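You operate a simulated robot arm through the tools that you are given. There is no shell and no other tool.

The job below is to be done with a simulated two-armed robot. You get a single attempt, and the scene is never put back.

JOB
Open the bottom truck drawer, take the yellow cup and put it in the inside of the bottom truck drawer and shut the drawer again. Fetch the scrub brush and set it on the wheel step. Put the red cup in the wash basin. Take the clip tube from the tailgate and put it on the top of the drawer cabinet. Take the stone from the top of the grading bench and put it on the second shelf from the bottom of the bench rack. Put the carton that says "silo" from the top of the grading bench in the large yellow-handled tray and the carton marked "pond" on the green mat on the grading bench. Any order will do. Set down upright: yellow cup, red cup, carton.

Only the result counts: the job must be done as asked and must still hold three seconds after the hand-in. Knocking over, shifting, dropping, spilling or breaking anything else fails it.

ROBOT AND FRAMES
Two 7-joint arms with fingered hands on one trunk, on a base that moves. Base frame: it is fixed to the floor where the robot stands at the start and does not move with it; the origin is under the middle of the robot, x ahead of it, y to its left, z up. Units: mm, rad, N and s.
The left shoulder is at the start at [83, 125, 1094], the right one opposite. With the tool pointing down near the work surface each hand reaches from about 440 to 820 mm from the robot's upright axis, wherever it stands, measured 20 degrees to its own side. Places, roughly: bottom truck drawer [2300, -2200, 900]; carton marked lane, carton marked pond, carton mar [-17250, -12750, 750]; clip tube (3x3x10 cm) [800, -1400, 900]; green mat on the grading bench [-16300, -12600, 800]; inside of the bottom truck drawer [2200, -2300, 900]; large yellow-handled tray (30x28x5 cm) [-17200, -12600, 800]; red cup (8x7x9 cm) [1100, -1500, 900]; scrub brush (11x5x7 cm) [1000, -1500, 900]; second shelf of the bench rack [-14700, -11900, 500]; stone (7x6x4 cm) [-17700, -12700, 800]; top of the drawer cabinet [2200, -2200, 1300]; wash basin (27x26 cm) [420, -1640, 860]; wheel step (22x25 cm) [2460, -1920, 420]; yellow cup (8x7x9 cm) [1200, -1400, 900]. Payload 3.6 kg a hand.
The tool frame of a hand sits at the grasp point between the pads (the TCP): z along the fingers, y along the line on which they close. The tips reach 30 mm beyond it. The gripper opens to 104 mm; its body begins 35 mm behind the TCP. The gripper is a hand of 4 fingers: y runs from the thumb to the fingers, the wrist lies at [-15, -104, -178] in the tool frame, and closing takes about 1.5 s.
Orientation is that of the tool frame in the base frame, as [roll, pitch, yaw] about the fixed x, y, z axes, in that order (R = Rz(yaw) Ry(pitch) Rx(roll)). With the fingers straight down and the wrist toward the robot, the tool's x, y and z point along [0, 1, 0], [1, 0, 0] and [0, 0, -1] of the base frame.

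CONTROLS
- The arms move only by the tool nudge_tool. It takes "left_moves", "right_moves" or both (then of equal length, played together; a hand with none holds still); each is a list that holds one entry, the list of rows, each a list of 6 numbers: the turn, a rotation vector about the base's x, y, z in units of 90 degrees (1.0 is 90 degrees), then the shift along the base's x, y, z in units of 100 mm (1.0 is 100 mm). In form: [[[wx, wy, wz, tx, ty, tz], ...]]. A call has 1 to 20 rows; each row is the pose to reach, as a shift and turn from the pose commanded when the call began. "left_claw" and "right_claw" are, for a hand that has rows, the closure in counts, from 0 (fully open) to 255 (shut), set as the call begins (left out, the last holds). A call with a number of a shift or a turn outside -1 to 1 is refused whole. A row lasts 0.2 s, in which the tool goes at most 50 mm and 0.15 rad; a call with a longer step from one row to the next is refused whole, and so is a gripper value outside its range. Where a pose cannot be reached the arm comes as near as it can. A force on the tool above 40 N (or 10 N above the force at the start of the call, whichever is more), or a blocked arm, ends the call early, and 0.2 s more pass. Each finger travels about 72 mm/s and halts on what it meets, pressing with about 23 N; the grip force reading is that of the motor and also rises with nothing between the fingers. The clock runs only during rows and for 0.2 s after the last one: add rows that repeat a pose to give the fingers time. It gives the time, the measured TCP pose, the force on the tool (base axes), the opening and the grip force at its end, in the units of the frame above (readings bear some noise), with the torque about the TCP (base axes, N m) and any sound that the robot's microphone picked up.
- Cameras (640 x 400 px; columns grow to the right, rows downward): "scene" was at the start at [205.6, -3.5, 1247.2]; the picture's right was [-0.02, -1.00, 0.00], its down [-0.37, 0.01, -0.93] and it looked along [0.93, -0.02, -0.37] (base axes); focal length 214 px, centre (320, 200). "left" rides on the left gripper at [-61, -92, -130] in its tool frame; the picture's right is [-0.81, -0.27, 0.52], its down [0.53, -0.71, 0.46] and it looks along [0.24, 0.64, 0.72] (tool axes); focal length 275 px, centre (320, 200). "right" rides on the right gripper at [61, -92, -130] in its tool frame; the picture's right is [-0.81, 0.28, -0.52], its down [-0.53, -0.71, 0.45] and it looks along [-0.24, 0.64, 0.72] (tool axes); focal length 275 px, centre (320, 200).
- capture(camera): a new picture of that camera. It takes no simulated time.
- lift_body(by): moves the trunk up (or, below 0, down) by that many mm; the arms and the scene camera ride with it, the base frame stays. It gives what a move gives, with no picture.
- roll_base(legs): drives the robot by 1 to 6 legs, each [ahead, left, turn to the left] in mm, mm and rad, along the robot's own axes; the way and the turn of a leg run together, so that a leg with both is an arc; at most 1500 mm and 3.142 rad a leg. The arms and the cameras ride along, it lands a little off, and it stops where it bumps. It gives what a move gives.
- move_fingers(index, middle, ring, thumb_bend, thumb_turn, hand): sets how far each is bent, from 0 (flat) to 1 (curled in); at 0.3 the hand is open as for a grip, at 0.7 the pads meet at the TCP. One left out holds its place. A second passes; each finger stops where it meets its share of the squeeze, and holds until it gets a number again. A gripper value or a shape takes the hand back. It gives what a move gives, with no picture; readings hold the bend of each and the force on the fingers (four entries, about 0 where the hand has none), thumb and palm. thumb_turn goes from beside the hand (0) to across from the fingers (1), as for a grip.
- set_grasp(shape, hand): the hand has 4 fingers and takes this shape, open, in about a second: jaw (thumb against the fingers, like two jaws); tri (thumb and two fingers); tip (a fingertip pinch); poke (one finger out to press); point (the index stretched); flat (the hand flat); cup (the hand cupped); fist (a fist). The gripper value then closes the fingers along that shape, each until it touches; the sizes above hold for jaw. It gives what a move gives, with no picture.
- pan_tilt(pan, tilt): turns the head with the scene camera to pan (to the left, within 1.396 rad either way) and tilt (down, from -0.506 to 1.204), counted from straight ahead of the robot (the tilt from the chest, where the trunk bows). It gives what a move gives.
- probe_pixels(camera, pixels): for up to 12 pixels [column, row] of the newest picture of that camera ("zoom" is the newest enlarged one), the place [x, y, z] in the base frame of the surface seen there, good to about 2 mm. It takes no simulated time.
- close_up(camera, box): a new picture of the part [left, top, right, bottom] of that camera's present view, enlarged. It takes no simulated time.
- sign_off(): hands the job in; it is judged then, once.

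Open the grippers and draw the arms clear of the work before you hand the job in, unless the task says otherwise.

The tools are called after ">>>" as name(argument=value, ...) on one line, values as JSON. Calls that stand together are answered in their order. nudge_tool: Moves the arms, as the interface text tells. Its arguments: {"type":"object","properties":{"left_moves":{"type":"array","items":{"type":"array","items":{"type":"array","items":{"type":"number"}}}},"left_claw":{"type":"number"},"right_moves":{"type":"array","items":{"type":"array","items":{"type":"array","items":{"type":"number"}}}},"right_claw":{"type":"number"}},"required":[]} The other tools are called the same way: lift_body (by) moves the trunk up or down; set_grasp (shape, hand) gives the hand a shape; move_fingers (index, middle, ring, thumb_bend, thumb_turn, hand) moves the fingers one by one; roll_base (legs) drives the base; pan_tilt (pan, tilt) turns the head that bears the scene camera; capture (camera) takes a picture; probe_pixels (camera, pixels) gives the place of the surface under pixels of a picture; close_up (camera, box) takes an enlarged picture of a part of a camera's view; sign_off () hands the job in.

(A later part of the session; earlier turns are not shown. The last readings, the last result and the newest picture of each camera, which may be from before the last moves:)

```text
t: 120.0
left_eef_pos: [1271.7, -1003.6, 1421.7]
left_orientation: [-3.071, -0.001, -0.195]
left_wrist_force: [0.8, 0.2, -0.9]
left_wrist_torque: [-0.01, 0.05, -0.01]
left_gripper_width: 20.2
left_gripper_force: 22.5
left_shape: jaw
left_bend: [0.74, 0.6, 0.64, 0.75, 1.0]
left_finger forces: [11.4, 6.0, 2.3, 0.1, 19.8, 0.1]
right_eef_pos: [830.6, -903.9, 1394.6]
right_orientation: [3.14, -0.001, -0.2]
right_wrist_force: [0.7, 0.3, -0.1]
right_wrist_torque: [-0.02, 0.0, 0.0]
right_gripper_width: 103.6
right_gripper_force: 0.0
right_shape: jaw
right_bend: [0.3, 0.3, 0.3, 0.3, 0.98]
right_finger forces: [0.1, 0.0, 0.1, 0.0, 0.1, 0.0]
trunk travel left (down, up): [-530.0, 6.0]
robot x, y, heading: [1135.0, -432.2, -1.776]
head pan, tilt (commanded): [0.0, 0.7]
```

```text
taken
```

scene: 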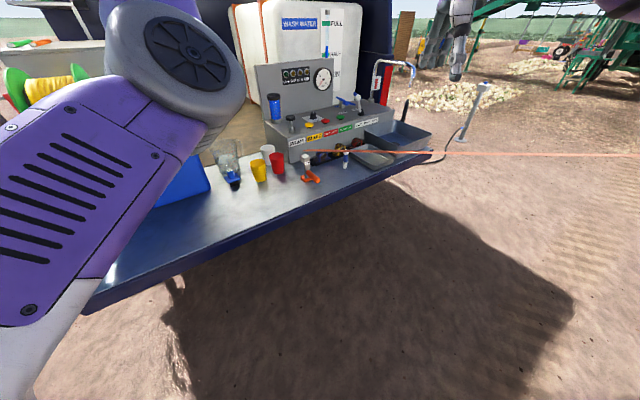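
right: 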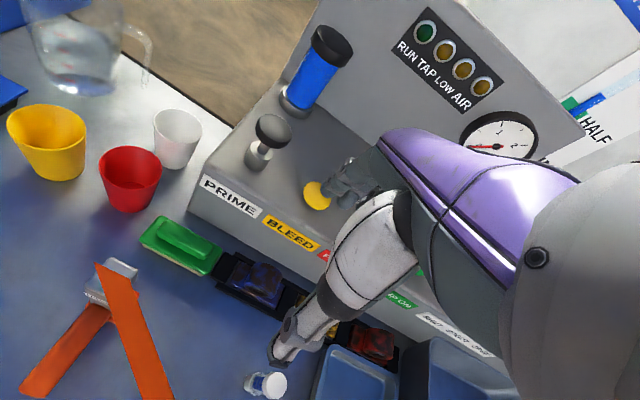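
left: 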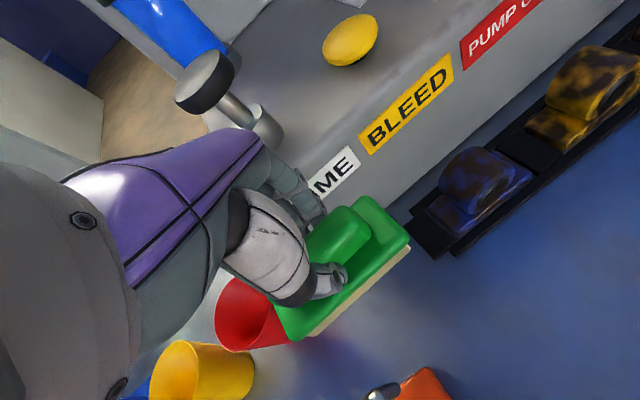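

The brush hangs at 531 ahead / 250 left, z=1422, above everything. I turn back to face the truck squarely and move so that the yellow cup is 600 ahead and 150 right.

>>> roll_base(legs=[[0, 0, 0.606], [349, -149, 0]])

>>> pan_tilt(pan=-0.15, tilt=0.85)

>>> capture(camera="scene")

>>> capture(camera="right")

```text
t: 124.0
left_eef_pos: [1579.9, -1197.8, 1422.5]
left_orientation: [-3.073, 0.001, 0.419]
left_wrist_force: [0.2, 0.6, -0.9]
left_wrist_torque: [0.0, -0.01, 0.0]
left_gripper_width: 20.1
left_gripper_force: 23.2
left_shape: jaw
left_bend: [0.74, 0.6, 0.64, 0.75, 1.0]
left_finger forces: [11.5, 6.0, 2.3, 0.1, 19.6, 0.0]
right_eef_pos: [1161.7, -1371.7, 1395.2]
right_orientation: [3.139, -0.001, 0.41]
right_wrist_force: [-0.4, -0.7, 0.4]
right_wrist_torque: [0.01, 0.01, -0.04]
right_gripper_width: 103.7
right_gripper_force: 0.0
right_shape: jaw
right_bend: [0.3, 0.3, 0.3, 0.3, 0.98]
right_finger forces: [0.1, 0.0, 0.0, 0.0, 0.1, 0.0]
trunk travel left (down, up): [-530.0, 6.0]
robot x, y, heading: [1138.4, -809.0, -1.162]
head pan, tilt (commanded): [0.0, 0.7]
```

```text
t: 124.8
left_eef_pos: [1580.5, -1199.1, 1421.8]
left_orientation: [-3.072, -0.001, 0.418]
left_wrist_force: [0.1, -0.8, -0.8]
left_wrist_torque: [0.02, 0.0, -0.02]
left_gripper_width: 20.1
left_gripper_force: 22.7
left_shape: jaw
left_bend: [0.74, 0.6, 0.64, 0.75, 1.0]
left_finger forces: [11.4, 6.0, 2.3, 0.0, 19.7, 0.1]
right_eef_pos: [1161.3, -1371.6, 1394.9]
right_orientation: [3.141, -0.001, 0.411]
right_wrist_force: [0.3, 0.3, -0.6]
right_wrist_torque: [0.0, -0.01, 0.0]
right_gripper_width: 104.0
right_gripper_force: 0.1
right_shape: jaw
right_bend: [0.3, 0.3, 0.3, 0.3, 0.98]
right_finger forces: [0.0, 0.0, 0.1, 0.1, 0.1, 0.0]
trunk travel left (down, up): [-530.0, 6.0]
robot x, y, heading: [1138.6, -804.6, -1.162]
head pan, tilt (commanded): [-0.15, 0.85]
```

```text
taken
```

scene: 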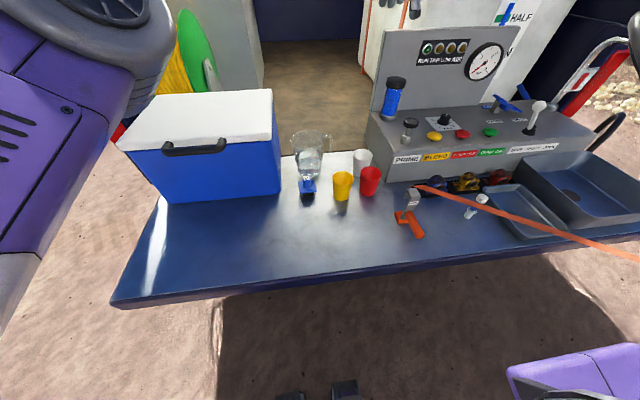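

```text
taken
```

right: 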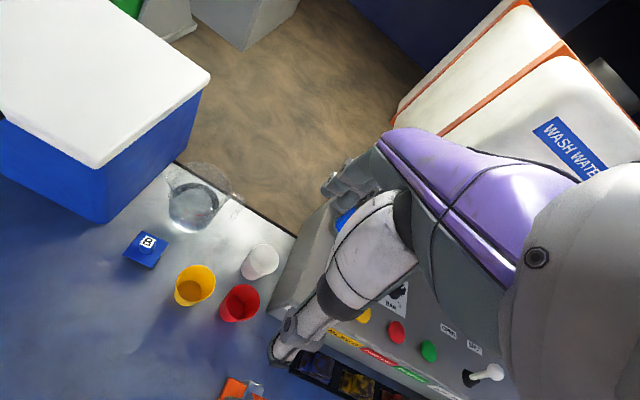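

Yellow cup stands at (195,285) in the right hand's view. I probe its rim and walls again for the final centre.

>>> probe_pixels(camera="right", pixels=[[177, 280], [213, 285], [195, 268], [193, 303], [195, 285], [222, 298], [258, 302], [240, 287], [240, 320], [145, 248]])

>>> probe_pixels(camera="scene", pixels=[[342, 175], [342, 196], [335, 180], [350, 180], [310, 160], [308, 188], [362, 160], [280, 170]])

```text
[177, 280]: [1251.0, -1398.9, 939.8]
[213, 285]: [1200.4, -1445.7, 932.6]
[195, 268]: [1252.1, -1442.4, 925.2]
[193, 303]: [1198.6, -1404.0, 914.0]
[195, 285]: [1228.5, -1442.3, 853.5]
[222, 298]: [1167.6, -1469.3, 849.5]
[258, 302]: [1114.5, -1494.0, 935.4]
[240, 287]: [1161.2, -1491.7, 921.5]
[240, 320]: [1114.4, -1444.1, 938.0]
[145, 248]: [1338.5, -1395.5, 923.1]
```

```text
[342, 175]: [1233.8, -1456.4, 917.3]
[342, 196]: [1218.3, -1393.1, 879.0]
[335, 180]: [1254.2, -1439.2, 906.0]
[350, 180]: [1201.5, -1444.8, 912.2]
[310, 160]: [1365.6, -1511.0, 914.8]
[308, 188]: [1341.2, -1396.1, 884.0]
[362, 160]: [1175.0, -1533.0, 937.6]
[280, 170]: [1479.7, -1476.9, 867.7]
```

Yellow cup centre confirmed at (1226,-1423), rim z≈940. I bring the right hand above it and descend in steps.

>>> nudge_tool(right_moves=[[[0, 0, 0, 0.22, -0.17, -0.2], [0, 0, 0, 0.44, -0.34, -0.5], [0, 0, 0, 0.65, -0.51, -0.8], [0, 0, 0, 0.65, -0.51, -1.0], [0, 0, 0, 0.65, -0.51, -1.0]]])

>>> nudge_tool(right_moves=[[[0, 0, 0, 0, 0, -0.3], [0, 0, 0, 0, 0, -0.6], [0, 0, 0, 0, 0, -0.9], [0, 0, 0, 0, 0, -1.0], [0, 0, 0, 0, 0, -1.0]]])

>>> nudge_tool(right_moves=[[[0, 0, 0, 0, 0, -0.3], [0, 0, 0, 0, 0, -0.6], [0, 0, 0, 0, 0, -0.9], [0, 0, 0, 0, 0, -1.0], [0, 0, 0, 0, 0, -1.0]]])

>>> capture(camera="right")

>>> capture(camera="scene")

```text
t: 126.0
left_eef_pos: [1579.9, -1197.4, 1421.7]
left_orientation: [-3.071, 0.001, 0.417]
left_wrist_force: [0.6, 0.0, -1.8]
left_wrist_torque: [-0.02, 0.0, 0.01]
left_gripper_width: 20.2
left_gripper_force: 22.8
left_shape: jaw
left_bend: [0.74, 0.6, 0.64, 0.75, 1.0]
left_finger forces: [11.5, 6.0, 2.3, 0.0, 19.7, 0.1]
right_eef_pos: [1226.3, -1422.6, 1296.8]
right_orientation: [3.139, -0.001, 0.41]
right_wrist_force: [0.2, 0.9, -0.3]
right_wrist_torque: [0.0, 0.0, -0.03]
right_gripper_width: 103.8
right_gripper_force: 0.0
right_shape: jaw
right_bend: [0.3, 0.3, 0.3, 0.3, 0.98]
right_finger forces: [0.0, 0.0, 0.0, 0.0, 0.0, 0.1]
trunk travel left (down, up): [-530.0, 6.0]
robot x, y, heading: [1141.4, -809.9, -1.158]
head pan, tilt (commanded): [-0.15, 0.85]
```

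```text
t: 127.2
left_eef_pos: [1580.1, -1198.2, 1422.1]
left_orientation: [-3.072, -0.001, 0.417]
left_wrist_force: [-0.1, 0.6, -1.4]
left_wrist_torque: [0.0, -0.01, -0.01]
left_gripper_width: 20.1
left_gripper_force: 23.0
left_shape: jaw
left_bend: [0.74, 0.6, 0.64, 0.75, 1.0]
left_finger forces: [11.5, 6.0, 2.3, 0.0, 19.6, 0.1]
right_eef_pos: [1226.4, -1421.5, 1194.7]
right_orientation: [3.139, 0.0, 0.41]
right_wrist_force: [-0.2, -0.1, 0.4]
right_wrist_torque: [-0.02, 0.02, -0.04]
right_gripper_width: 103.7
right_gripper_force: 0.1
right_shape: jaw
right_bend: [0.3, 0.3, 0.3, 0.3, 0.98]
right_finger forces: [0.0, 0.0, 0.0, 0.1, 0.1, 0.0]
trunk travel left (down, up): [-530.0, 6.0]
robot x, y, heading: [1139.8, -808.6, -1.16]
head pan, tilt (commanded): [-0.15, 0.85]
```

```text
t: 128.3
left_eef_pos: [1581.2, -1198.2, 1422.6]
left_orientation: [-3.073, -0.002, 0.416]
left_wrist_force: [0.2, 0.6, -0.7]
left_wrist_torque: [0.01, -0.01, -0.01]
left_gripper_width: 20.2
left_gripper_force: 23.0
left_shape: jaw
left_bend: [0.74, 0.6, 0.64, 0.75, 1.0]
left_finger forces: [11.5, 6.0, 2.4, 0.0, 19.7, 0.0]
right_eef_pos: [1225.1, -1421.6, 1093.7]
right_orientation: [3.137, 0.0, 0.41]
right_wrist_force: [0.5, -0.7, 0.1]
right_wrist_torque: [0.01, 0.01, 0.01]
right_gripper_width: 103.5
right_gripper_force: 0.1
right_shape: jaw
right_bend: [0.3, 0.3, 0.3, 0.3, 0.98]
right_finger forces: [0.0, 0.0, 0.0, 0.0, 0.0, 0.0]
trunk travel left (down, up): [-530.0, 6.0]
robot x, y, heading: [1144.1, -806.9, -1.162]
head pan, tilt (commanded): [-0.15, 0.85]
```

```text
taken
```

right: 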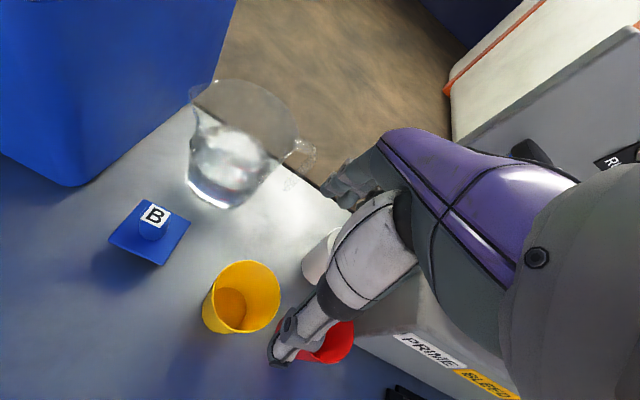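

```text
taken
```

scene: 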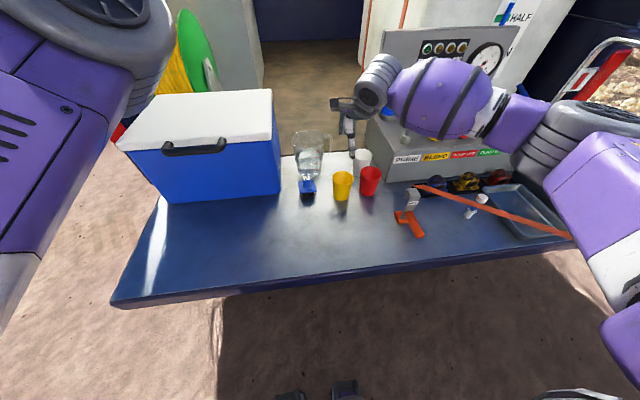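

The right elbow now swings out to the right, above the ribbon's region. I probe the elbow and forearm heights before lowering more.

>>> probe_pixels(camera="scene", pixels=[[580, 110], [560, 150], [540, 150], [600, 190], [620, 260], [540, 110], [440, 100], [600, 290], [560, 190], [370, 85]])

```text
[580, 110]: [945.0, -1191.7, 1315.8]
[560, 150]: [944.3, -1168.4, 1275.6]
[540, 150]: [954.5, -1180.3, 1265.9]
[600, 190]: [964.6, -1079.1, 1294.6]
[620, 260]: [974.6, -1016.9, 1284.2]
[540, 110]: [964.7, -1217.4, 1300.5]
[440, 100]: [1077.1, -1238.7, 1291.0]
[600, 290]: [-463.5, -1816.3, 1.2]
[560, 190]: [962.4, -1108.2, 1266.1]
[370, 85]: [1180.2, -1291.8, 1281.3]
```

Elbow and forearm stay near z≥1200 and on my side of the ribbon. I go on down to z≈994 and look through the hand camera.

>>> nudge_tool(right_moves=[[[0, 0, 0, 0, 0, -0.3], [0, 0, 0, 0, 0, -0.6], [0, 0, 0, 0.01, -0.01, -0.9], [0, 0, 0, 0.01, -0.01, -1.0], [0, 0, 0, 0.01, -0.01, -1.0]]])

>>> capture(camera="right")

>>> capture(camera="scene")

```text
t: 129.6
left_eef_pos: [1580.6, -1198.0, 1421.0]
left_orientation: [-3.071, 0.002, 0.416]
left_wrist_force: [0.9, -0.1, -1.0]
left_wrist_torque: [-0.01, 0.02, 0.0]
left_gripper_width: 20.0
left_gripper_force: 22.6
left_shape: jaw
left_bend: [0.74, 0.6, 0.64, 0.75, 1.0]
left_finger forces: [11.5, 6.0, 2.3, 0.0, 19.7, 0.1]
right_eef_pos: [1228.3, -1422.3, 994.1]
right_orientation: [3.139, -0.002, 0.411]
right_wrist_force: [-0.5, -0.3, -0.7]
right_wrist_torque: [-0.04, 0.01, -0.01]
right_gripper_width: 103.8
right_gripper_force: 0.0
right_shape: jaw
right_bend: [0.3, 0.3, 0.3, 0.3, 0.98]
right_finger forces: [0.0, 0.0, 0.0, 0.0, 0.0, 0.0]
trunk travel left (down, up): [-530.0, 6.0]
robot x, y, heading: [1143.4, -809.7, -1.162]
head pan, tilt (commanded): [-0.15, 0.85]
```

```text
taken
```

right: 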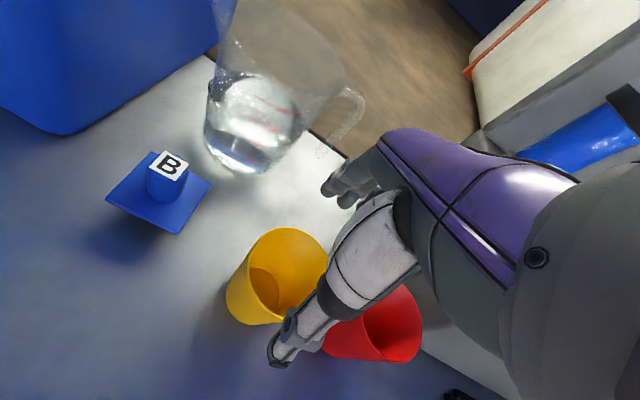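

```text
taken
```

scene: 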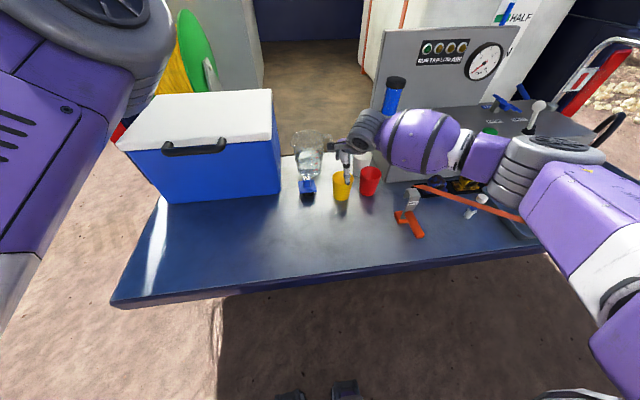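

Aligned at (1228,-1422). I check the elbow's height once more and then lower to z≈906 around the cup.

>>> probe_pixels(camera="scene", pixels=[[540, 180], [510, 190], [560, 220], [545, 150], [600, 330], [490, 155]])

>>> nudge_tool(right_moves=[[[0, 0, 0, -0.01, -0.01, -0.2], [0, 0, 0, -0.02, -0.01, -0.4], [0, 0, 0, -0.02, -0.01, -0.6], [0, 0, 0, -0.02, -0.01, -0.75], [0, 0, 0, -0.02, -0.01, -0.87], [0, 0, 0, -0.02, -0.01, -0.87]]])

>>> capture(camera="right")

>>> capture(camera="scene")

```text
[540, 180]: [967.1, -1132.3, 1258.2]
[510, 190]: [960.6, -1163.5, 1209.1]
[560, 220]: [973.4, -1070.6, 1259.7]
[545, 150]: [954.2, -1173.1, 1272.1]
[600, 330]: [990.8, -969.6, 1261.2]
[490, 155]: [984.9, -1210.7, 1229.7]
```

```text
t: 130.9
left_eef_pos: [1579.4, -1197.9, 1422.6]
left_orientation: [-3.073, 0.001, 0.415]
left_wrist_force: [0.3, -0.4, -0.7]
left_wrist_torque: [0.01, 0.0, 0.03]
left_gripper_width: 20.0
left_gripper_force: 23.1
left_shape: jaw
left_bend: [0.74, 0.6, 0.64, 0.75, 1.0]
left_finger forces: [11.5, 5.9, 2.2, 0.1, 19.8, 0.1]
right_eef_pos: [1226.7, -1425.6, 910.2]
right_orientation: [3.136, 0.0, 0.409]
right_wrist_force: [0.1, 1.6, 9.9]
right_wrist_torque: [0.11, -0.01, -0.02]
right_gripper_width: 104.0
right_gripper_force: 0.1
right_shape: jaw
right_bend: [0.29, 0.3, 0.3, 0.3, 0.98]
right_finger forces: [3.2, 0.0, 0.0, 0.0, 6.4, 0.0]
trunk travel left (down, up): [-530.0, 6.0]
robot x, y, heading: [1139.0, -809.6, -1.162]
head pan, tilt (commanded): [-0.15, 0.85]
```

```text
taken
```

right: 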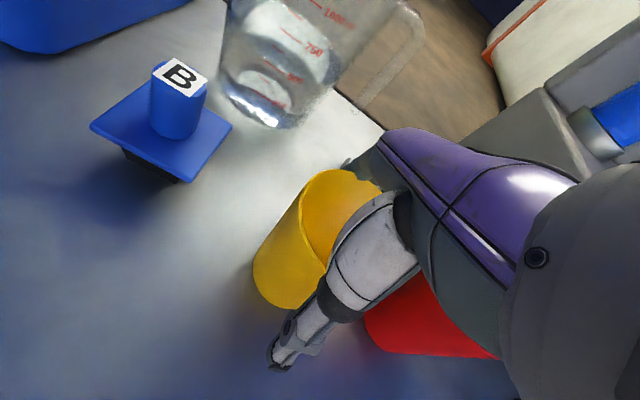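

```text
taken
```

scene: 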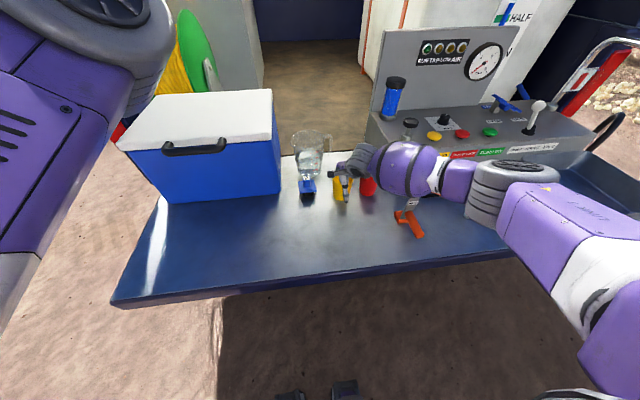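

An upward force of 9.9 N shows thumb base and index resting on the rim at z=910. I rise 7 mm and then close the claw.

>>> nudge_tool(right_moves=[[[0, 0, 0, 0, 0, 0.07], [0, 0, 0, 0, 0.02, 0.07], [0, 0, 0, 0, 0.02, 0.07]]])

>>> nudge_tool(right_moves=[[[0, 0, 0, 0, 0, 0], [0, 0, 0, 0, 0, 0], [0, 0, 0, 0, 0, 0], [0, 0, 0, 0, 0, 0], [0, 0, 0, 0, 0, 0], [0, 0, 0, 0, 0, 0]]], right_claw=255)

>>> capture(camera="right")

```text
t: 131.8
left_eef_pos: [1580.7, -1198.0, 1422.8]
left_orientation: [-3.072, -0.001, 0.418]
left_wrist_force: [0.3, 0.1, -0.7]
left_wrist_torque: [-0.01, 0.01, -0.02]
left_gripper_width: 20.2
left_gripper_force: 23.2
left_shape: jaw
left_bend: [0.74, 0.6, 0.64, 0.75, 1.0]
left_finger forces: [11.5, 5.9, 2.3, 0.0, 19.7, 0.0]
right_eef_pos: [1224.6, -1422.7, 915.0]
right_orientation: [3.139, -0.001, 0.41]
right_wrist_force: [0.2, 0.2, 0.0]
right_wrist_torque: [-0.01, 0.0, 0.02]
right_gripper_width: 104.0
right_gripper_force: 0.0
right_shape: jaw
right_bend: [0.3, 0.3, 0.3, 0.3, 0.98]
right_finger forces: [0.3, 0.0, 0.0, 0.0, 0.2, 0.1]
trunk travel left (down, up): [-530.0, 6.0]
robot x, y, heading: [1140.2, -806.3, -1.162]
head pan, tilt (commanded): [-0.15, 0.85]
```

```text
t: 133.2
left_eef_pos: [1579.5, -1198.9, 1421.5]
left_orientation: [-3.07, 0.0, 0.416]
left_wrist_force: [0.2, -1.2, -1.1]
left_wrist_torque: [-0.03, 0.0, -0.01]
left_gripper_width: 20.4
left_gripper_force: 22.8
left_shape: jaw
left_bend: [0.74, 0.6, 0.64, 0.75, 1.0]
left_finger forces: [11.5, 6.0, 2.3, 0.0, 19.7, 0.0]
right_eef_pos: [1224.8, -1423.0, 914.6]
right_orientation: [3.139, 0.0, 0.411]
right_wrist_force: [-0.1, -0.9, 1.9]
right_wrist_torque: [-0.09, -0.01, 0.01]
right_gripper_width: 51.0
right_gripper_force: 23.3
right_shape: jaw
right_bend: [0.74, 0.54, 0.54, 0.63, 0.99]
right_finger forces: [9.4, 13.0, 0.0, 0.0, 23.9, 0.0]
trunk travel left (down, up): [-530.0, 6.0]
robot x, y, heading: [1144.5, -808.0, -1.158]
head pan, tilt (commanded): [-0.15, 0.85]
```

```text
taken
```

right: 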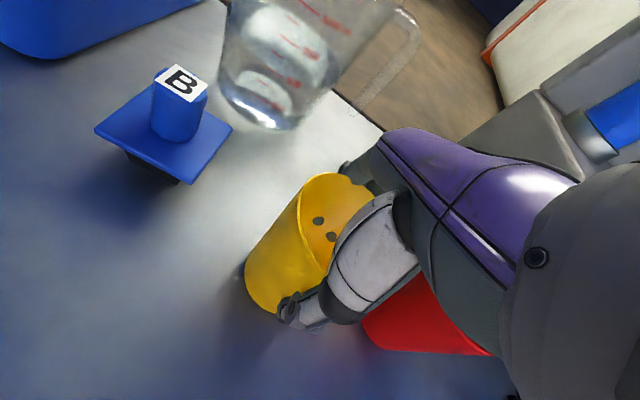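

The cup is gripped (thumb 24 N, index 9 N, middle 13 N). I lift it slowly and check.

>>> nudge_tool(right_moves=[[[0, 0, 0, 0, 0, 0.05], [0, 0, 0, 0, 0, 0.15], [0, 0, 0, 0, 0, 0.3], [0, 0, 0, 0, 0, 0.5], [0, 0, 0, 0, 0, 0.75], [0, 0, 0, 0, 0, 1.0], [0, 0, 0, 0, 0, 1.0]]])

>>> capture(camera="right")

>>> capture(camera="scene")

```text
t: 134.8
left_eef_pos: [1579.5, -1199.3, 1421.9]
left_orientation: [-3.071, 0.0, 0.417]
left_wrist_force: [-0.9, 0.3, -0.6]
left_wrist_torque: [0.02, 0.0, 0.0]
left_gripper_width: 20.4
left_gripper_force: 22.8
left_shape: jaw
left_bend: [0.74, 0.6, 0.64, 0.75, 1.0]
left_finger forces: [11.5, 6.0, 2.3, 0.0, 19.7, 0.0]
right_eef_pos: [1225.9, -1423.0, 1015.2]
right_orientation: [3.14, 0.001, 0.41]
right_wrist_force: [-0.2, -0.1, -0.7]
right_wrist_torque: [-0.01, -0.03, 0.0]
right_gripper_width: 50.6
right_gripper_force: 22.7
right_shape: jaw
right_bend: [0.74, 0.54, 0.54, 0.63, 0.99]
right_finger forces: [9.1, 12.8, 0.0, 0.0, 23.9, 0.1]
trunk travel left (down, up): [-530.0, 6.0]
robot x, y, heading: [1143.3, -808.6, -1.156]
head pan, tilt (commanded): [-0.15, 0.85]
```

```text
taken
```

right: 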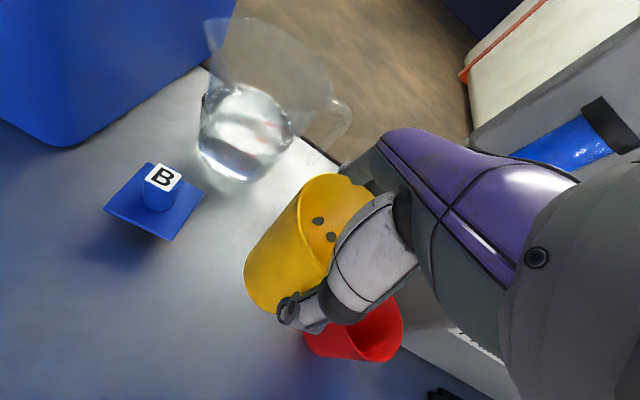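

```text
taken
```

scene: 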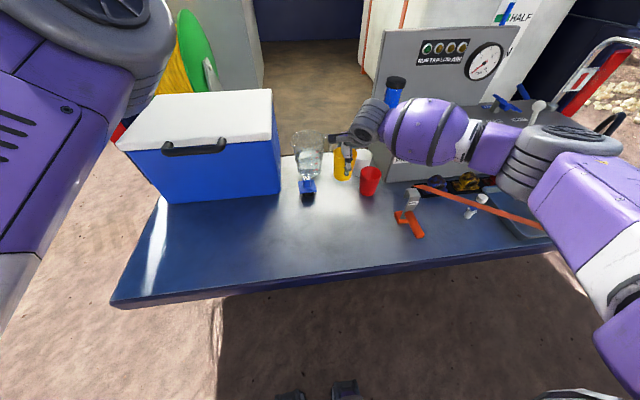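

The yellow cup came up cleanly. I raise it another 280 mm for travel.

>>> nudge_tool(right_moves=[[[0, 0, 0, 0, 0, 0.25], [0, 0, 0, 0, 0, 0.5], [0, 0, 0, 0, 0, 0.75], [0, 0, 0, 0, 0, 1.0], [0, 0, 0, 0, 0, 1.0]]])

>>> nudge_tool(right_moves=[[[0, 0, 0, 0, 0, 0.25], [0, 0, 0, 0, 0, 0.5], [0, 0, 0, 0, 0, 0.75], [0, 0, 0, 0, 0, 1.0], [0, 0, 0, 0, 0, 1.0]]])

>>> nudge_tool(right_moves=[[[0, 0, 0, -0.1, 0.05, 0.25], [0, 0, 0, -0.2, 0.1, 0.5], [0, 0, 0, -0.3, 0.15, 0.75], [0, 0, 0, -0.3, 0.15, 0.9], [0, 0, 0, -0.3, 0.15, 0.9]]])

```text
t: 135.9
left_eef_pos: [1580.0, -1198.7, 1421.5]
left_orientation: [-3.071, -0.001, 0.417]
left_wrist_force: [0.5, -0.3, -1.6]
left_wrist_torque: [-0.04, 0.04, 0.0]
left_gripper_width: 20.0
left_gripper_force: 22.4
left_shape: jaw
left_bend: [0.74, 0.6, 0.64, 0.75, 1.0]
left_finger forces: [11.5, 5.9, 2.3, 0.1, 19.8, 0.0]
right_eef_pos: [1224.1, -1423.7, 1115.5]
right_orientation: [3.138, -0.001, 0.41]
right_wrist_force: [0.2, -0.9, -1.1]
right_wrist_torque: [-0.02, -0.01, -0.06]
right_gripper_width: 50.8
right_gripper_force: 23.1
right_shape: jaw
right_bend: [0.74, 0.54, 0.54, 0.63, 0.99]
right_finger forces: [9.1, 12.9, 0.1, 0.1, 23.7, 0.1]
trunk travel left (down, up): [-530.0, 6.0]
robot x, y, heading: [1139.0, -808.2, -1.157]
head pan, tilt (commanded): [-0.15, 0.85]
```

```text
t: 137.2
left_eef_pos: [1579.3, -1198.2, 1420.9]
left_orientation: [-3.072, -0.001, 0.417]
left_wrist_force: [0.1, -0.2, -1.3]
left_wrist_torque: [0.0, 0.02, 0.0]
left_gripper_width: 20.4
left_gripper_force: 23.5
left_shape: jaw
left_bend: [0.74, 0.6, 0.64, 0.75, 1.0]
left_finger forces: [11.5, 6.0, 2.4, 0.1, 19.6, 0.1]
right_eef_pos: [1225.2, -1423.3, 1215.0]
right_orientation: [3.139, 0.0, 0.411]
right_wrist_force: [0.3, 0.2, -0.6]
right_wrist_torque: [0.02, -0.02, -0.02]
right_gripper_width: 50.8
right_gripper_force: 22.9
right_shape: jaw
right_bend: [0.74, 0.54, 0.54, 0.63, 0.99]
right_finger forces: [9.1, 12.8, 0.0, 0.0, 23.5, 0.0]
trunk travel left (down, up): [-530.0, 6.0]
robot x, y, heading: [1141.5, -811.5, -1.156]
head pan, tilt (commanded): [-0.15, 0.85]
```

```text
t: 138.3
left_eef_pos: [1580.4, -1198.3, 1421.2]
left_orientation: [-3.071, 0.002, 0.42]
left_wrist_force: [-0.3, 0.5, -0.8]
left_wrist_torque: [-0.03, 0.0, 0.01]
left_gripper_width: 20.5
left_gripper_force: 22.7
left_shape: jaw
left_bend: [0.74, 0.6, 0.64, 0.75, 1.0]
left_finger forces: [11.6, 5.9, 2.3, 0.0, 19.7, 0.0]
right_eef_pos: [1194.1, -1408.1, 1305.1]
right_orientation: [3.141, -0.002, 0.411]
right_wrist_force: [-0.1, -0.8, 0.3]
right_wrist_torque: [-0.02, 0.03, -0.01]
right_gripper_width: 50.2
right_gripper_force: 23.0
right_shape: jaw
right_bend: [0.74, 0.54, 0.54, 0.63, 0.99]
right_finger forces: [9.2, 12.8, 0.0, 0.0, 23.5, 0.0]
trunk travel left (down, up): [-530.0, 6.0]
robot x, y, heading: [1138.1, -806.1, -1.16]
head pan, tilt (commanded): [-0.15, 0.85]
```

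Both objects are held. I back off, turn to face across the truck and drive around its rear-left corner to the side with the wheel step.

>>> roll_base(legs=[[-500, 0, 0], [0, 0, -1.585], [-880, 0, 0], [-880, 0, 0], [0, 944, 0], [0, 944, 0]])

>>> pan_tilt(pan=0.0, tilt=0.6)

>>> capture(camera="scene")

```text
t: 170.2
left_eef_pos: [2892.5, -1856.1, 1421.6]
left_orientation: [-3.072, 0.0, -1.184]
left_wrist_force: [0.6, 0.4, -1.1]
left_wrist_torque: [0.02, 0.02, 0.02]
left_gripper_width: 20.3
left_gripper_force: 22.9
left_shape: jaw
left_bend: [0.74, 0.6, 0.64, 0.75, 1.0]
left_finger forces: [11.4, 5.8, 2.2, 0.1, 19.5, 0.0]
right_eef_pos: [2695.4, -1464.2, 1303.9]
right_orientation: [3.139, 0.0, -1.192]
right_wrist_force: [0.4, -0.3, -0.8]
right_wrist_torque: [0.0, -0.03, -0.01]
right_gripper_width: 50.0
right_gripper_force: 23.0
right_shape: jaw
right_bend: [0.74, 0.54, 0.54, 0.63, 0.99]
right_finger forces: [8.8, 12.8, 0.1, 0.0, 22.7, 0.0]
trunk travel left (down, up): [-530.0, 6.0]
robot x, y, heading: [3293.0, -1427.8, -2.761]
head pan, tilt (commanded): [-0.15, 0.85]
```

```text
t: 171.0
left_eef_pos: [2890.9, -1856.9, 1421.9]
left_orientation: [-3.072, -0.001, -1.182]
left_wrist_force: [-0.6, -0.5, -1.2]
left_wrist_torque: [0.0, -0.02, 0.01]
left_gripper_width: 20.1
left_gripper_force: 23.1
left_shape: jaw
left_bend: [0.74, 0.6, 0.64, 0.75, 1.0]
left_finger forces: [11.4, 6.0, 2.2, 0.0, 19.5, 0.1]
right_eef_pos: [2694.2, -1463.4, 1304.0]
right_orientation: [3.14, 0.0, -1.189]
right_wrist_force: [-0.8, -0.2, -1.1]
right_wrist_torque: [0.04, 0.01, 0.02]
right_gripper_width: 50.0
right_gripper_force: 22.9
right_shape: jaw
right_bend: [0.74, 0.54, 0.54, 0.63, 0.99]
right_finger forces: [8.8, 12.8, 0.1, 0.0, 22.7, 0.1]
trunk travel left (down, up): [-530.0, 6.0]
robot x, y, heading: [3294.3, -1430.7, -2.764]
head pan, tilt (commanded): [0.0, 0.6]
```

```text
taken
```

scene: 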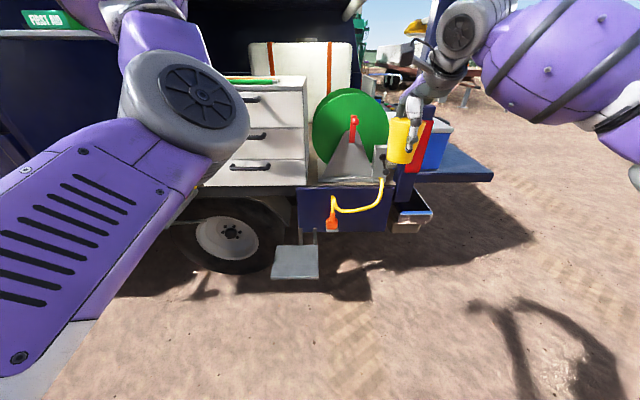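

The step is at (295,262) in view, 956 ahead and 148 left of me. I first raise the right hand with the cup 100 mm and move it outward, so it stays clear when the trunk goes down.

>>> nudge_tool(right_moves=[[[0, 0, 0, -0.08, 0.18, 0.25], [0, 0, 0, -0.16, 0.36, 0.5], [0, 0, 0, -0.24, 0.54, 0.75], [0, 0, 0, -0.32, 0.75, 1.0], [0, 0, 0, -0.39, 0.92, 1.0], [0, 0, 0, -0.39, 0.92, 1.0]]])

>>> probe_pixels(camera="scene", pixels=[[278, 250], [316, 250], [272, 278], [318, 277], [295, 265], [332, 222], [300, 200], [345, 230], [385, 200], [405, 222], [230, 240], [430, 200]])

```text
t: 172.4
left_eef_pos: [2891.2, -1857.5, 1421.3]
left_orientation: [-3.071, 0.001, -1.184]
left_wrist_force: [0.4, 0.2, -1.0]
left_wrist_torque: [0.03, 0.01, 0.0]
left_gripper_width: 20.2
left_gripper_force: 23.2
left_shape: jaw
left_bend: [0.74, 0.6, 0.64, 0.75, 1.0]
left_finger forces: [11.4, 5.9, 2.2, 0.0, 19.5, 0.0]
right_eef_pos: [2654.2, -1374.9, 1404.7]
right_orientation: [3.138, 0.0, -1.19]
right_wrist_force: [0.3, 0.6, 0.0]
right_wrist_torque: [0.02, 0.02, -0.02]
right_gripper_width: 49.4
right_gripper_force: 22.7
right_shape: jaw
right_bend: [0.74, 0.54, 0.54, 0.63, 0.99]
right_finger forces: [8.8, 12.9, 0.1, 0.0, 22.7, 0.0]
trunk travel left (down, up): [-530.0, 6.0]
robot x, y, heading: [3295.6, -1428.6, -2.766]
head pan, tilt (commanded): [0.0, 0.6]
```

```text
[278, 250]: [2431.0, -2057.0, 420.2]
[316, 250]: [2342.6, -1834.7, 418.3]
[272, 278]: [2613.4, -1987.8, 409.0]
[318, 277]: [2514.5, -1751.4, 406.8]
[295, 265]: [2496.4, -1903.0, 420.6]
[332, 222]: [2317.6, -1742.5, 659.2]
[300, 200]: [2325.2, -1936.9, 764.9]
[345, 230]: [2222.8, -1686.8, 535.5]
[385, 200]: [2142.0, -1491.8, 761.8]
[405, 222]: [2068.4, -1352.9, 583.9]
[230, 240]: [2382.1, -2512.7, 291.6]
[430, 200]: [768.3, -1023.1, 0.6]
```

Step centre is about (2475,-1908), z=420; the orange plug hangs at (2318,-1743,659). I move in and turn 0.4 rad right so that the left hand is over the step and the right hand stays away from the plug.

>>> roll_base(legs=[[316, 125, 0], [0, 0, -0.4]])

>>> pan_tilt(pan=0.35, tilt=0.9)

>>> capture(camera="scene")

>>> capture(camera="left")

```text
t: 175.9
left_eef_pos: [2503.9, -1902.0, 1422.1]
left_orientation: [-3.071, 0.0, -1.585]
left_wrist_force: [-0.9, 0.4, 0.3]
left_wrist_torque: [0.05, 0.01, 0.01]
left_gripper_width: 20.1
left_gripper_force: 23.0
left_shape: jaw
left_bend: [0.74, 0.6, 0.64, 0.75, 1.0]
left_finger forces: [11.4, 5.8, 2.2, 0.1, 19.4, 0.0]
right_eef_pos: [2473.3, -1364.6, 1403.5]
right_orientation: [3.14, 0.0, -1.591]
right_wrist_force: [0.2, 0.2, -0.1]
right_wrist_torque: [-0.01, 0.04, 0.02]
right_gripper_width: 49.4
right_gripper_force: 22.9
right_shape: jaw
right_bend: [0.74, 0.54, 0.54, 0.63, 0.99]
right_finger forces: [8.7, 12.9, 0.0, 0.0, 22.5, 0.0]
trunk travel left (down, up): [-530.0, 6.0]
robot x, y, heading: [3043.7, -1666.6, 3.121]
head pan, tilt (commanded): [0.0, 0.6]
```

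```text
t: 176.7
left_eef_pos: [2505.2, -1901.4, 1422.3]
left_orientation: [-3.073, -0.001, -1.585]
left_wrist_force: [-0.1, -0.2, -1.9]
left_wrist_torque: [0.01, -0.01, 0.0]
left_gripper_width: 20.0
left_gripper_force: 22.9
left_shape: jaw
left_bend: [0.74, 0.6, 0.64, 0.75, 1.0]
left_finger forces: [11.5, 5.9, 2.2, 0.1, 19.4, 0.0]
right_eef_pos: [2473.7, -1364.5, 1404.3]
right_orientation: [3.14, 0.001, -1.59]
right_wrist_force: [0.5, 0.3, -0.7]
right_wrist_torque: [0.02, 0.0, 0.0]
right_gripper_width: 49.1
right_gripper_force: 22.9
right_shape: jaw
right_bend: [0.74, 0.54, 0.54, 0.63, 0.99]
right_finger forces: [8.7, 12.8, 0.0, 0.0, 22.4, 0.1]
trunk travel left (down, up): [-530.0, 6.0]
robot x, y, heading: [3041.4, -1668.4, 3.122]
head pan, tilt (commanded): [0.351, 0.901]
```

```text
taken
```

scene: 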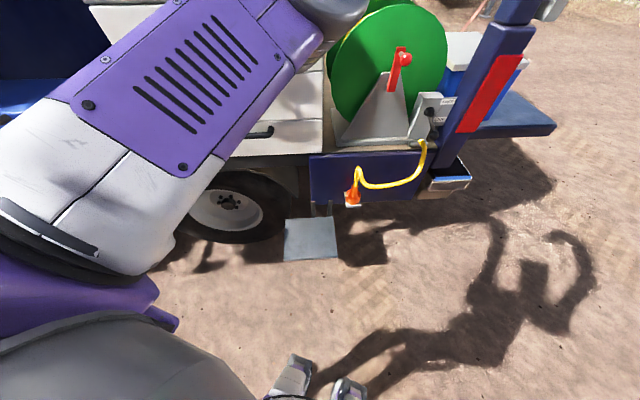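

```text
taken
```

left: 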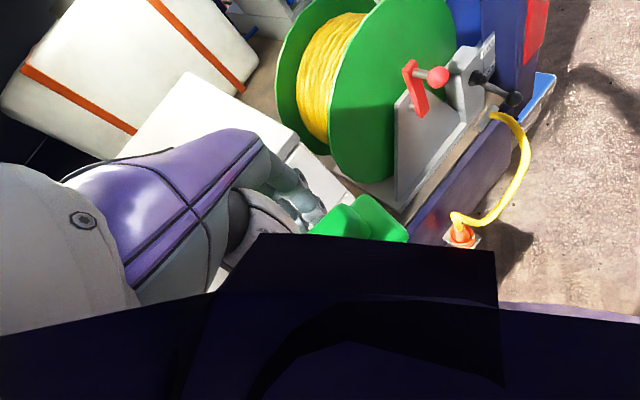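

The left hand's view shows a dark navy surface at the bottom (0–640,240–400); I need to know what it is before lowering. I probe it.

>>> probe_pixels(camera="left", pixels=[[300, 260], [450, 270], [300, 380], [100, 350], [550, 350], [250, 330], [480, 260], [620, 330], [360, 215], [385, 225]])

>>> probe_pixels(camera="scene", pixels=[[285, 222], [333, 222], [287, 258], [335, 255], [310, 240], [353, 197], [290, 370], [345, 390], [230, 180], [120, 100], [100, 200], [300, 130]])

```text
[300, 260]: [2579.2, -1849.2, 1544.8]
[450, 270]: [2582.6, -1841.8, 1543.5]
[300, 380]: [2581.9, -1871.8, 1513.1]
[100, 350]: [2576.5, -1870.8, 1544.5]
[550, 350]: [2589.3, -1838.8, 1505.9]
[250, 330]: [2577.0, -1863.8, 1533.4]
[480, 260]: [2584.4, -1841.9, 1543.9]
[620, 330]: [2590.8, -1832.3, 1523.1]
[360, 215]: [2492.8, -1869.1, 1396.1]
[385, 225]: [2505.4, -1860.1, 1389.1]
```

```text
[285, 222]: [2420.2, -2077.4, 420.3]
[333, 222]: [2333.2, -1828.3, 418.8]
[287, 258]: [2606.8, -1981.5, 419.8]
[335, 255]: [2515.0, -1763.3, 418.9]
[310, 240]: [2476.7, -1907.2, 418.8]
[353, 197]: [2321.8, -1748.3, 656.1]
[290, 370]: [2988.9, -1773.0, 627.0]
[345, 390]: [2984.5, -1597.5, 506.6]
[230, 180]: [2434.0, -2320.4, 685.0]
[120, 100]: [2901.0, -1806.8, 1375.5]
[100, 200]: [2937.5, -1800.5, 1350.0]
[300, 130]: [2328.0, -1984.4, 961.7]
```

Something navy is only ~20 mm from the left hand's camera, at (2580,-1850,1544). I tilt the head up to see what overhangs there.

>>> pan_tilt(pan=0.4, tilt=-0.3)

>>> capture(camera="scene")

>>> capture(camera="right")

```text
t: 178.1
left_eef_pos: [2504.6, -1902.5, 1421.8]
left_orientation: [-3.072, -0.001, -1.585]
left_wrist_force: [0.5, -0.4, -1.6]
left_wrist_torque: [0.03, 0.03, -0.02]
left_gripper_width: 20.3
left_gripper_force: 22.7
left_shape: jaw
left_bend: [0.74, 0.6, 0.64, 0.75, 1.0]
left_finger forces: [11.4, 5.9, 2.1, 0.0, 19.4, 0.0]
right_eef_pos: [2473.3, -1364.2, 1404.8]
right_orientation: [3.139, -0.001, -1.589]
right_wrist_force: [0.4, 0.3, -0.6]
right_wrist_torque: [-0.01, -0.01, 0.01]
right_gripper_width: 49.6
right_gripper_force: 23.3
right_shape: jaw
right_bend: [0.74, 0.54, 0.54, 0.63, 0.99]
right_finger forces: [8.8, 12.8, 0.0, 0.0, 22.5, 0.1]
trunk travel left (down, up): [-530.0, 6.0]
robot x, y, heading: [3042.8, -1665.5, 3.122]
head pan, tilt (commanded): [0.4, -0.3]
```

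```text
taken
```

scene: 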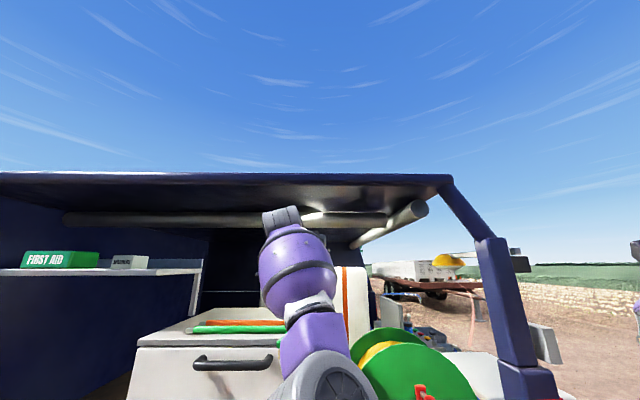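

```text
taken
```

right: 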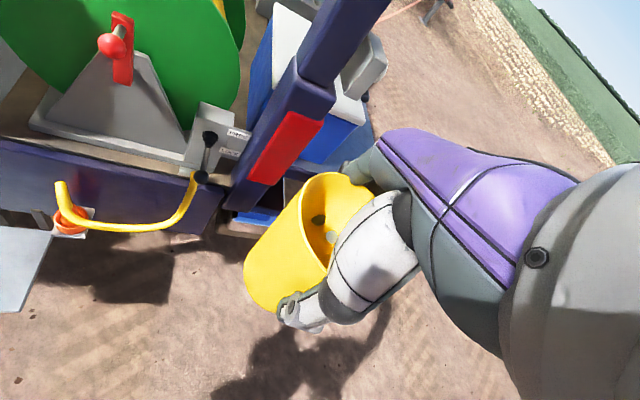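

The truck's roof edge runs across at rows 170–190. I probe it along with the wrist to see the clearance.

>>> probe_pixels(camera="scene", pixels=[[100, 176], [250, 178], [400, 178], [440, 182], [285, 212], [300, 235], [272, 225], [250, 195], [400, 215], [200, 185], [230, 325], [235, 330]])

>>> close_up(camera="scene", box=[120, 160, 460, 400])

```text
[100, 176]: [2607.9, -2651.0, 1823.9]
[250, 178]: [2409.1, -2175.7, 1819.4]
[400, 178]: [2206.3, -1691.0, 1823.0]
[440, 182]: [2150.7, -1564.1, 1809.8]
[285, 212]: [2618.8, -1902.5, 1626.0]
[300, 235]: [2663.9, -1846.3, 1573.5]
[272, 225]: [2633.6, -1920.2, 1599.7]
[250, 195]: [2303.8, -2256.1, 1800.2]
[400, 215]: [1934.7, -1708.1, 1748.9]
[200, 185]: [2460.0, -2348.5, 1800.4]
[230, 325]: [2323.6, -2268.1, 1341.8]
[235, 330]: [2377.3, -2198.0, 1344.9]
```

```text
1.67 times, centred on (290, 280) of scene
```

zoom: 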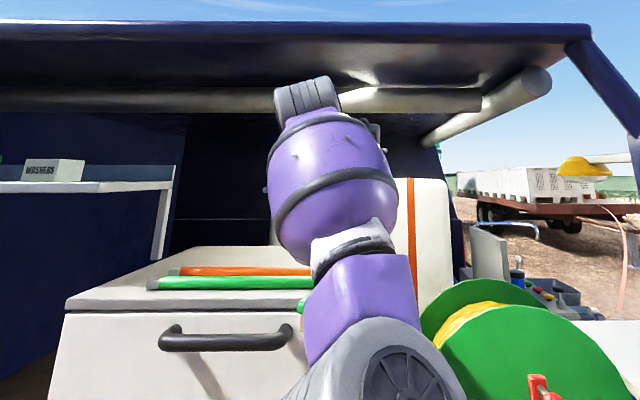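

The roof is at z≈1800, so the dark shape must be my own shaded forearm beside the hand camera. I lower the trunk 300 mm and check knees and step.

>>> lift_body(by=-300)

>>> pan_tilt(pan=0.35, tilt=0.9)

>>> capture(camera="scene")

>>> capture(camera="left")

```text
t: 181.1
left_eef_pos: [2439.7, -1900.3, 974.7]
left_orientation: [-2.774, -0.003, -1.584]
left_wrist_force: [0.5, 0.2, -0.9]
left_wrist_torque: [-0.02, 0.01, -0.01]
left_gripper_width: 19.9
left_gripper_force: 23.1
left_shape: jaw
left_bend: [0.74, 0.6, 0.64, 0.75, 1.0]
left_finger forces: [11.6, 6.1, 2.4, 0.0, 19.5, 0.1]
right_eef_pos: [2474.8, -1364.0, 1103.9]
right_orientation: [3.138, -0.001, -1.59]
right_wrist_force: [0.2, -0.1, -1.3]
right_wrist_torque: [0.02, 0.0, 0.01]
right_gripper_width: 49.3
right_gripper_force: 23.2
right_shape: jaw
right_bend: [0.74, 0.54, 0.54, 0.63, 0.99]
right_finger forces: [8.6, 12.9, 0.0, 0.0, 22.4, 0.0]
trunk travel left (down, up): [-230.0, 306.0]
robot x, y, heading: [3041.8, -1666.4, 3.123]
head pan, tilt (commanded): [0.4, -0.3]
```

```text
t: 182.5
left_eef_pos: [2440.0, -1901.5, 973.9]
left_orientation: [-2.775, -0.002, -1.587]
left_wrist_force: [0.1, 0.2, -1.1]
left_wrist_torque: [0.0, 0.02, -0.01]
left_gripper_width: 19.9
left_gripper_force: 23.2
left_shape: jaw
left_bend: [0.74, 0.6, 0.64, 0.75, 1.0]
left_finger forces: [11.5, 6.1, 2.2, 0.1, 19.4, 0.0]
right_eef_pos: [2474.3, -1364.1, 1103.0]
right_orientation: [3.14, 0.001, -1.591]
right_wrist_force: [0.2, -0.3, 0.3]
right_wrist_torque: [0.0, -0.03, 0.03]
right_gripper_width: 49.4
right_gripper_force: 22.6
right_shape: jaw
right_bend: [0.74, 0.54, 0.54, 0.63, 0.99]
right_finger forces: [8.7, 12.9, 0.0, 0.1, 22.4, 0.0]
trunk travel left (down, up): [-230.0, 306.0]
robot x, y, heading: [3043.8, -1665.3, 3.122]
head pan, tilt (commanded): [0.351, 0.901]
```

```text
taken
```

scene: 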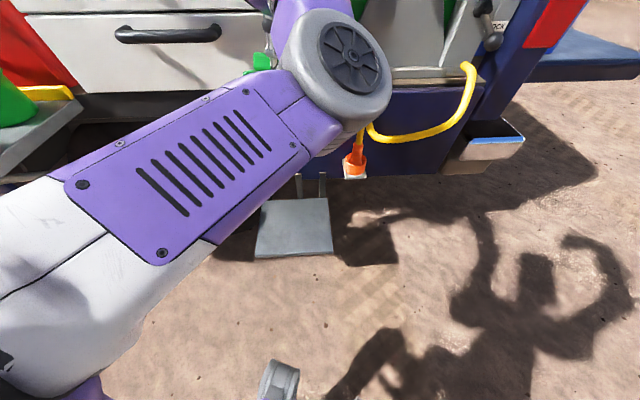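

```text
taken
```

left: 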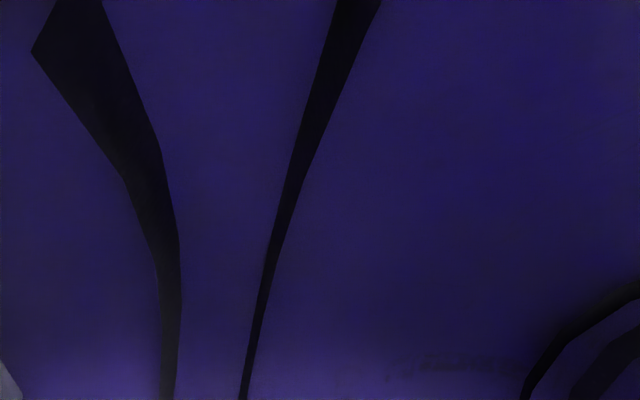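

The left hand unexpectedly moved relative to the trunk (now z=974, tilted by 0.37 rad), though the brush is still gripped. I send a null move to see where the commanded pose is.

>>> nudge_tool(left_moves=[[[0, 0, 0, 0, 0, 0], [0, 0, 0, 0, 0, 0]]])

>>> pan_tilt(pan=0.5, tilt=0.5)

>>> capture(camera="scene")

>>> capture(camera="right")

```text
t: 183.1
left_eef_pos: [2439.6, -1900.0, 973.8]
left_orientation: [-2.773, -0.002, -1.585]
left_wrist_force: [-0.4, 0.3, -1.1]
left_wrist_torque: [0.01, 0.0, 0.0]
left_gripper_width: 20.0
left_gripper_force: 22.8
left_shape: jaw
left_bend: [0.74, 0.6, 0.64, 0.75, 1.0]
left_finger forces: [11.5, 6.1, 2.1, 0.1, 19.4, 0.0]
right_eef_pos: [2473.3, -1364.6, 1103.8]
right_orientation: [3.14, 0.002, -1.59]
right_wrist_force: [-0.5, 0.4, -1.2]
right_wrist_torque: [-0.02, -0.01, 0.0]
right_gripper_width: 49.5
right_gripper_force: 23.3
right_shape: jaw
right_bend: [0.74, 0.54, 0.54, 0.63, 0.99]
right_finger forces: [8.7, 12.9, 0.1, 0.0, 22.4, 0.1]
trunk travel left (down, up): [-230.0, 306.0]
robot x, y, heading: [3037.7, -1664.7, 3.122]
head pan, tilt (commanded): [0.351, 0.901]
```

```text
t: 184.0
left_eef_pos: [2440.0, -1901.0, 973.5]
left_orientation: [-2.772, -0.001, -1.583]
left_wrist_force: [1.2, -0.1, -1.1]
left_wrist_torque: [0.0, 0.01, 0.02]
left_gripper_width: 19.9
left_gripper_force: 23.1
left_shape: jaw
left_bend: [0.74, 0.6, 0.64, 0.75, 1.0]
left_finger forces: [11.4, 6.1, 2.1, 0.0, 19.3, 0.1]
right_eef_pos: [2472.6, -1365.4, 1103.7]
right_orientation: [3.14, 0.0, -1.589]
right_wrist_force: [0.4, 0.0, -1.6]
right_wrist_torque: [0.01, -0.02, -0.01]
right_gripper_width: 49.3
right_gripper_force: 22.9
right_shape: jaw
right_bend: [0.74, 0.54, 0.54, 0.63, 0.99]
right_finger forces: [8.7, 12.9, 0.0, 0.1, 22.4, 0.0]
trunk travel left (down, up): [-230.0, 306.0]
robot x, y, heading: [3040.3, -1664.0, 3.121]
head pan, tilt (commanded): [0.499, 0.499]
```

```text
taken
```

scene: 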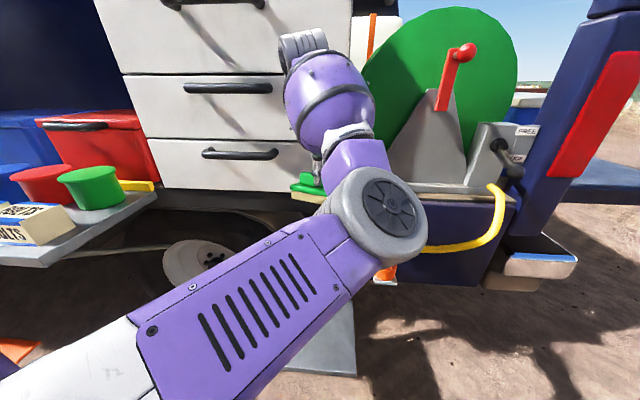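

```text
taken
```

right: 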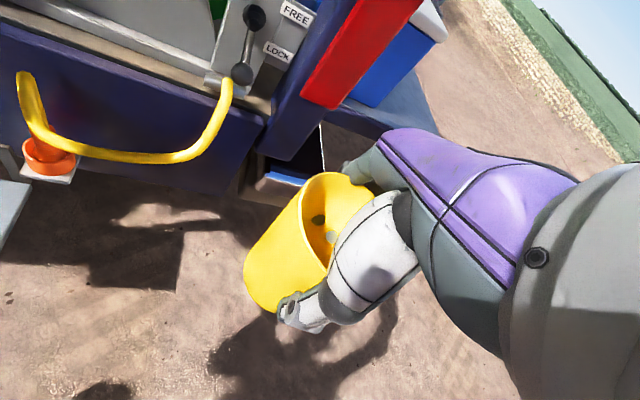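

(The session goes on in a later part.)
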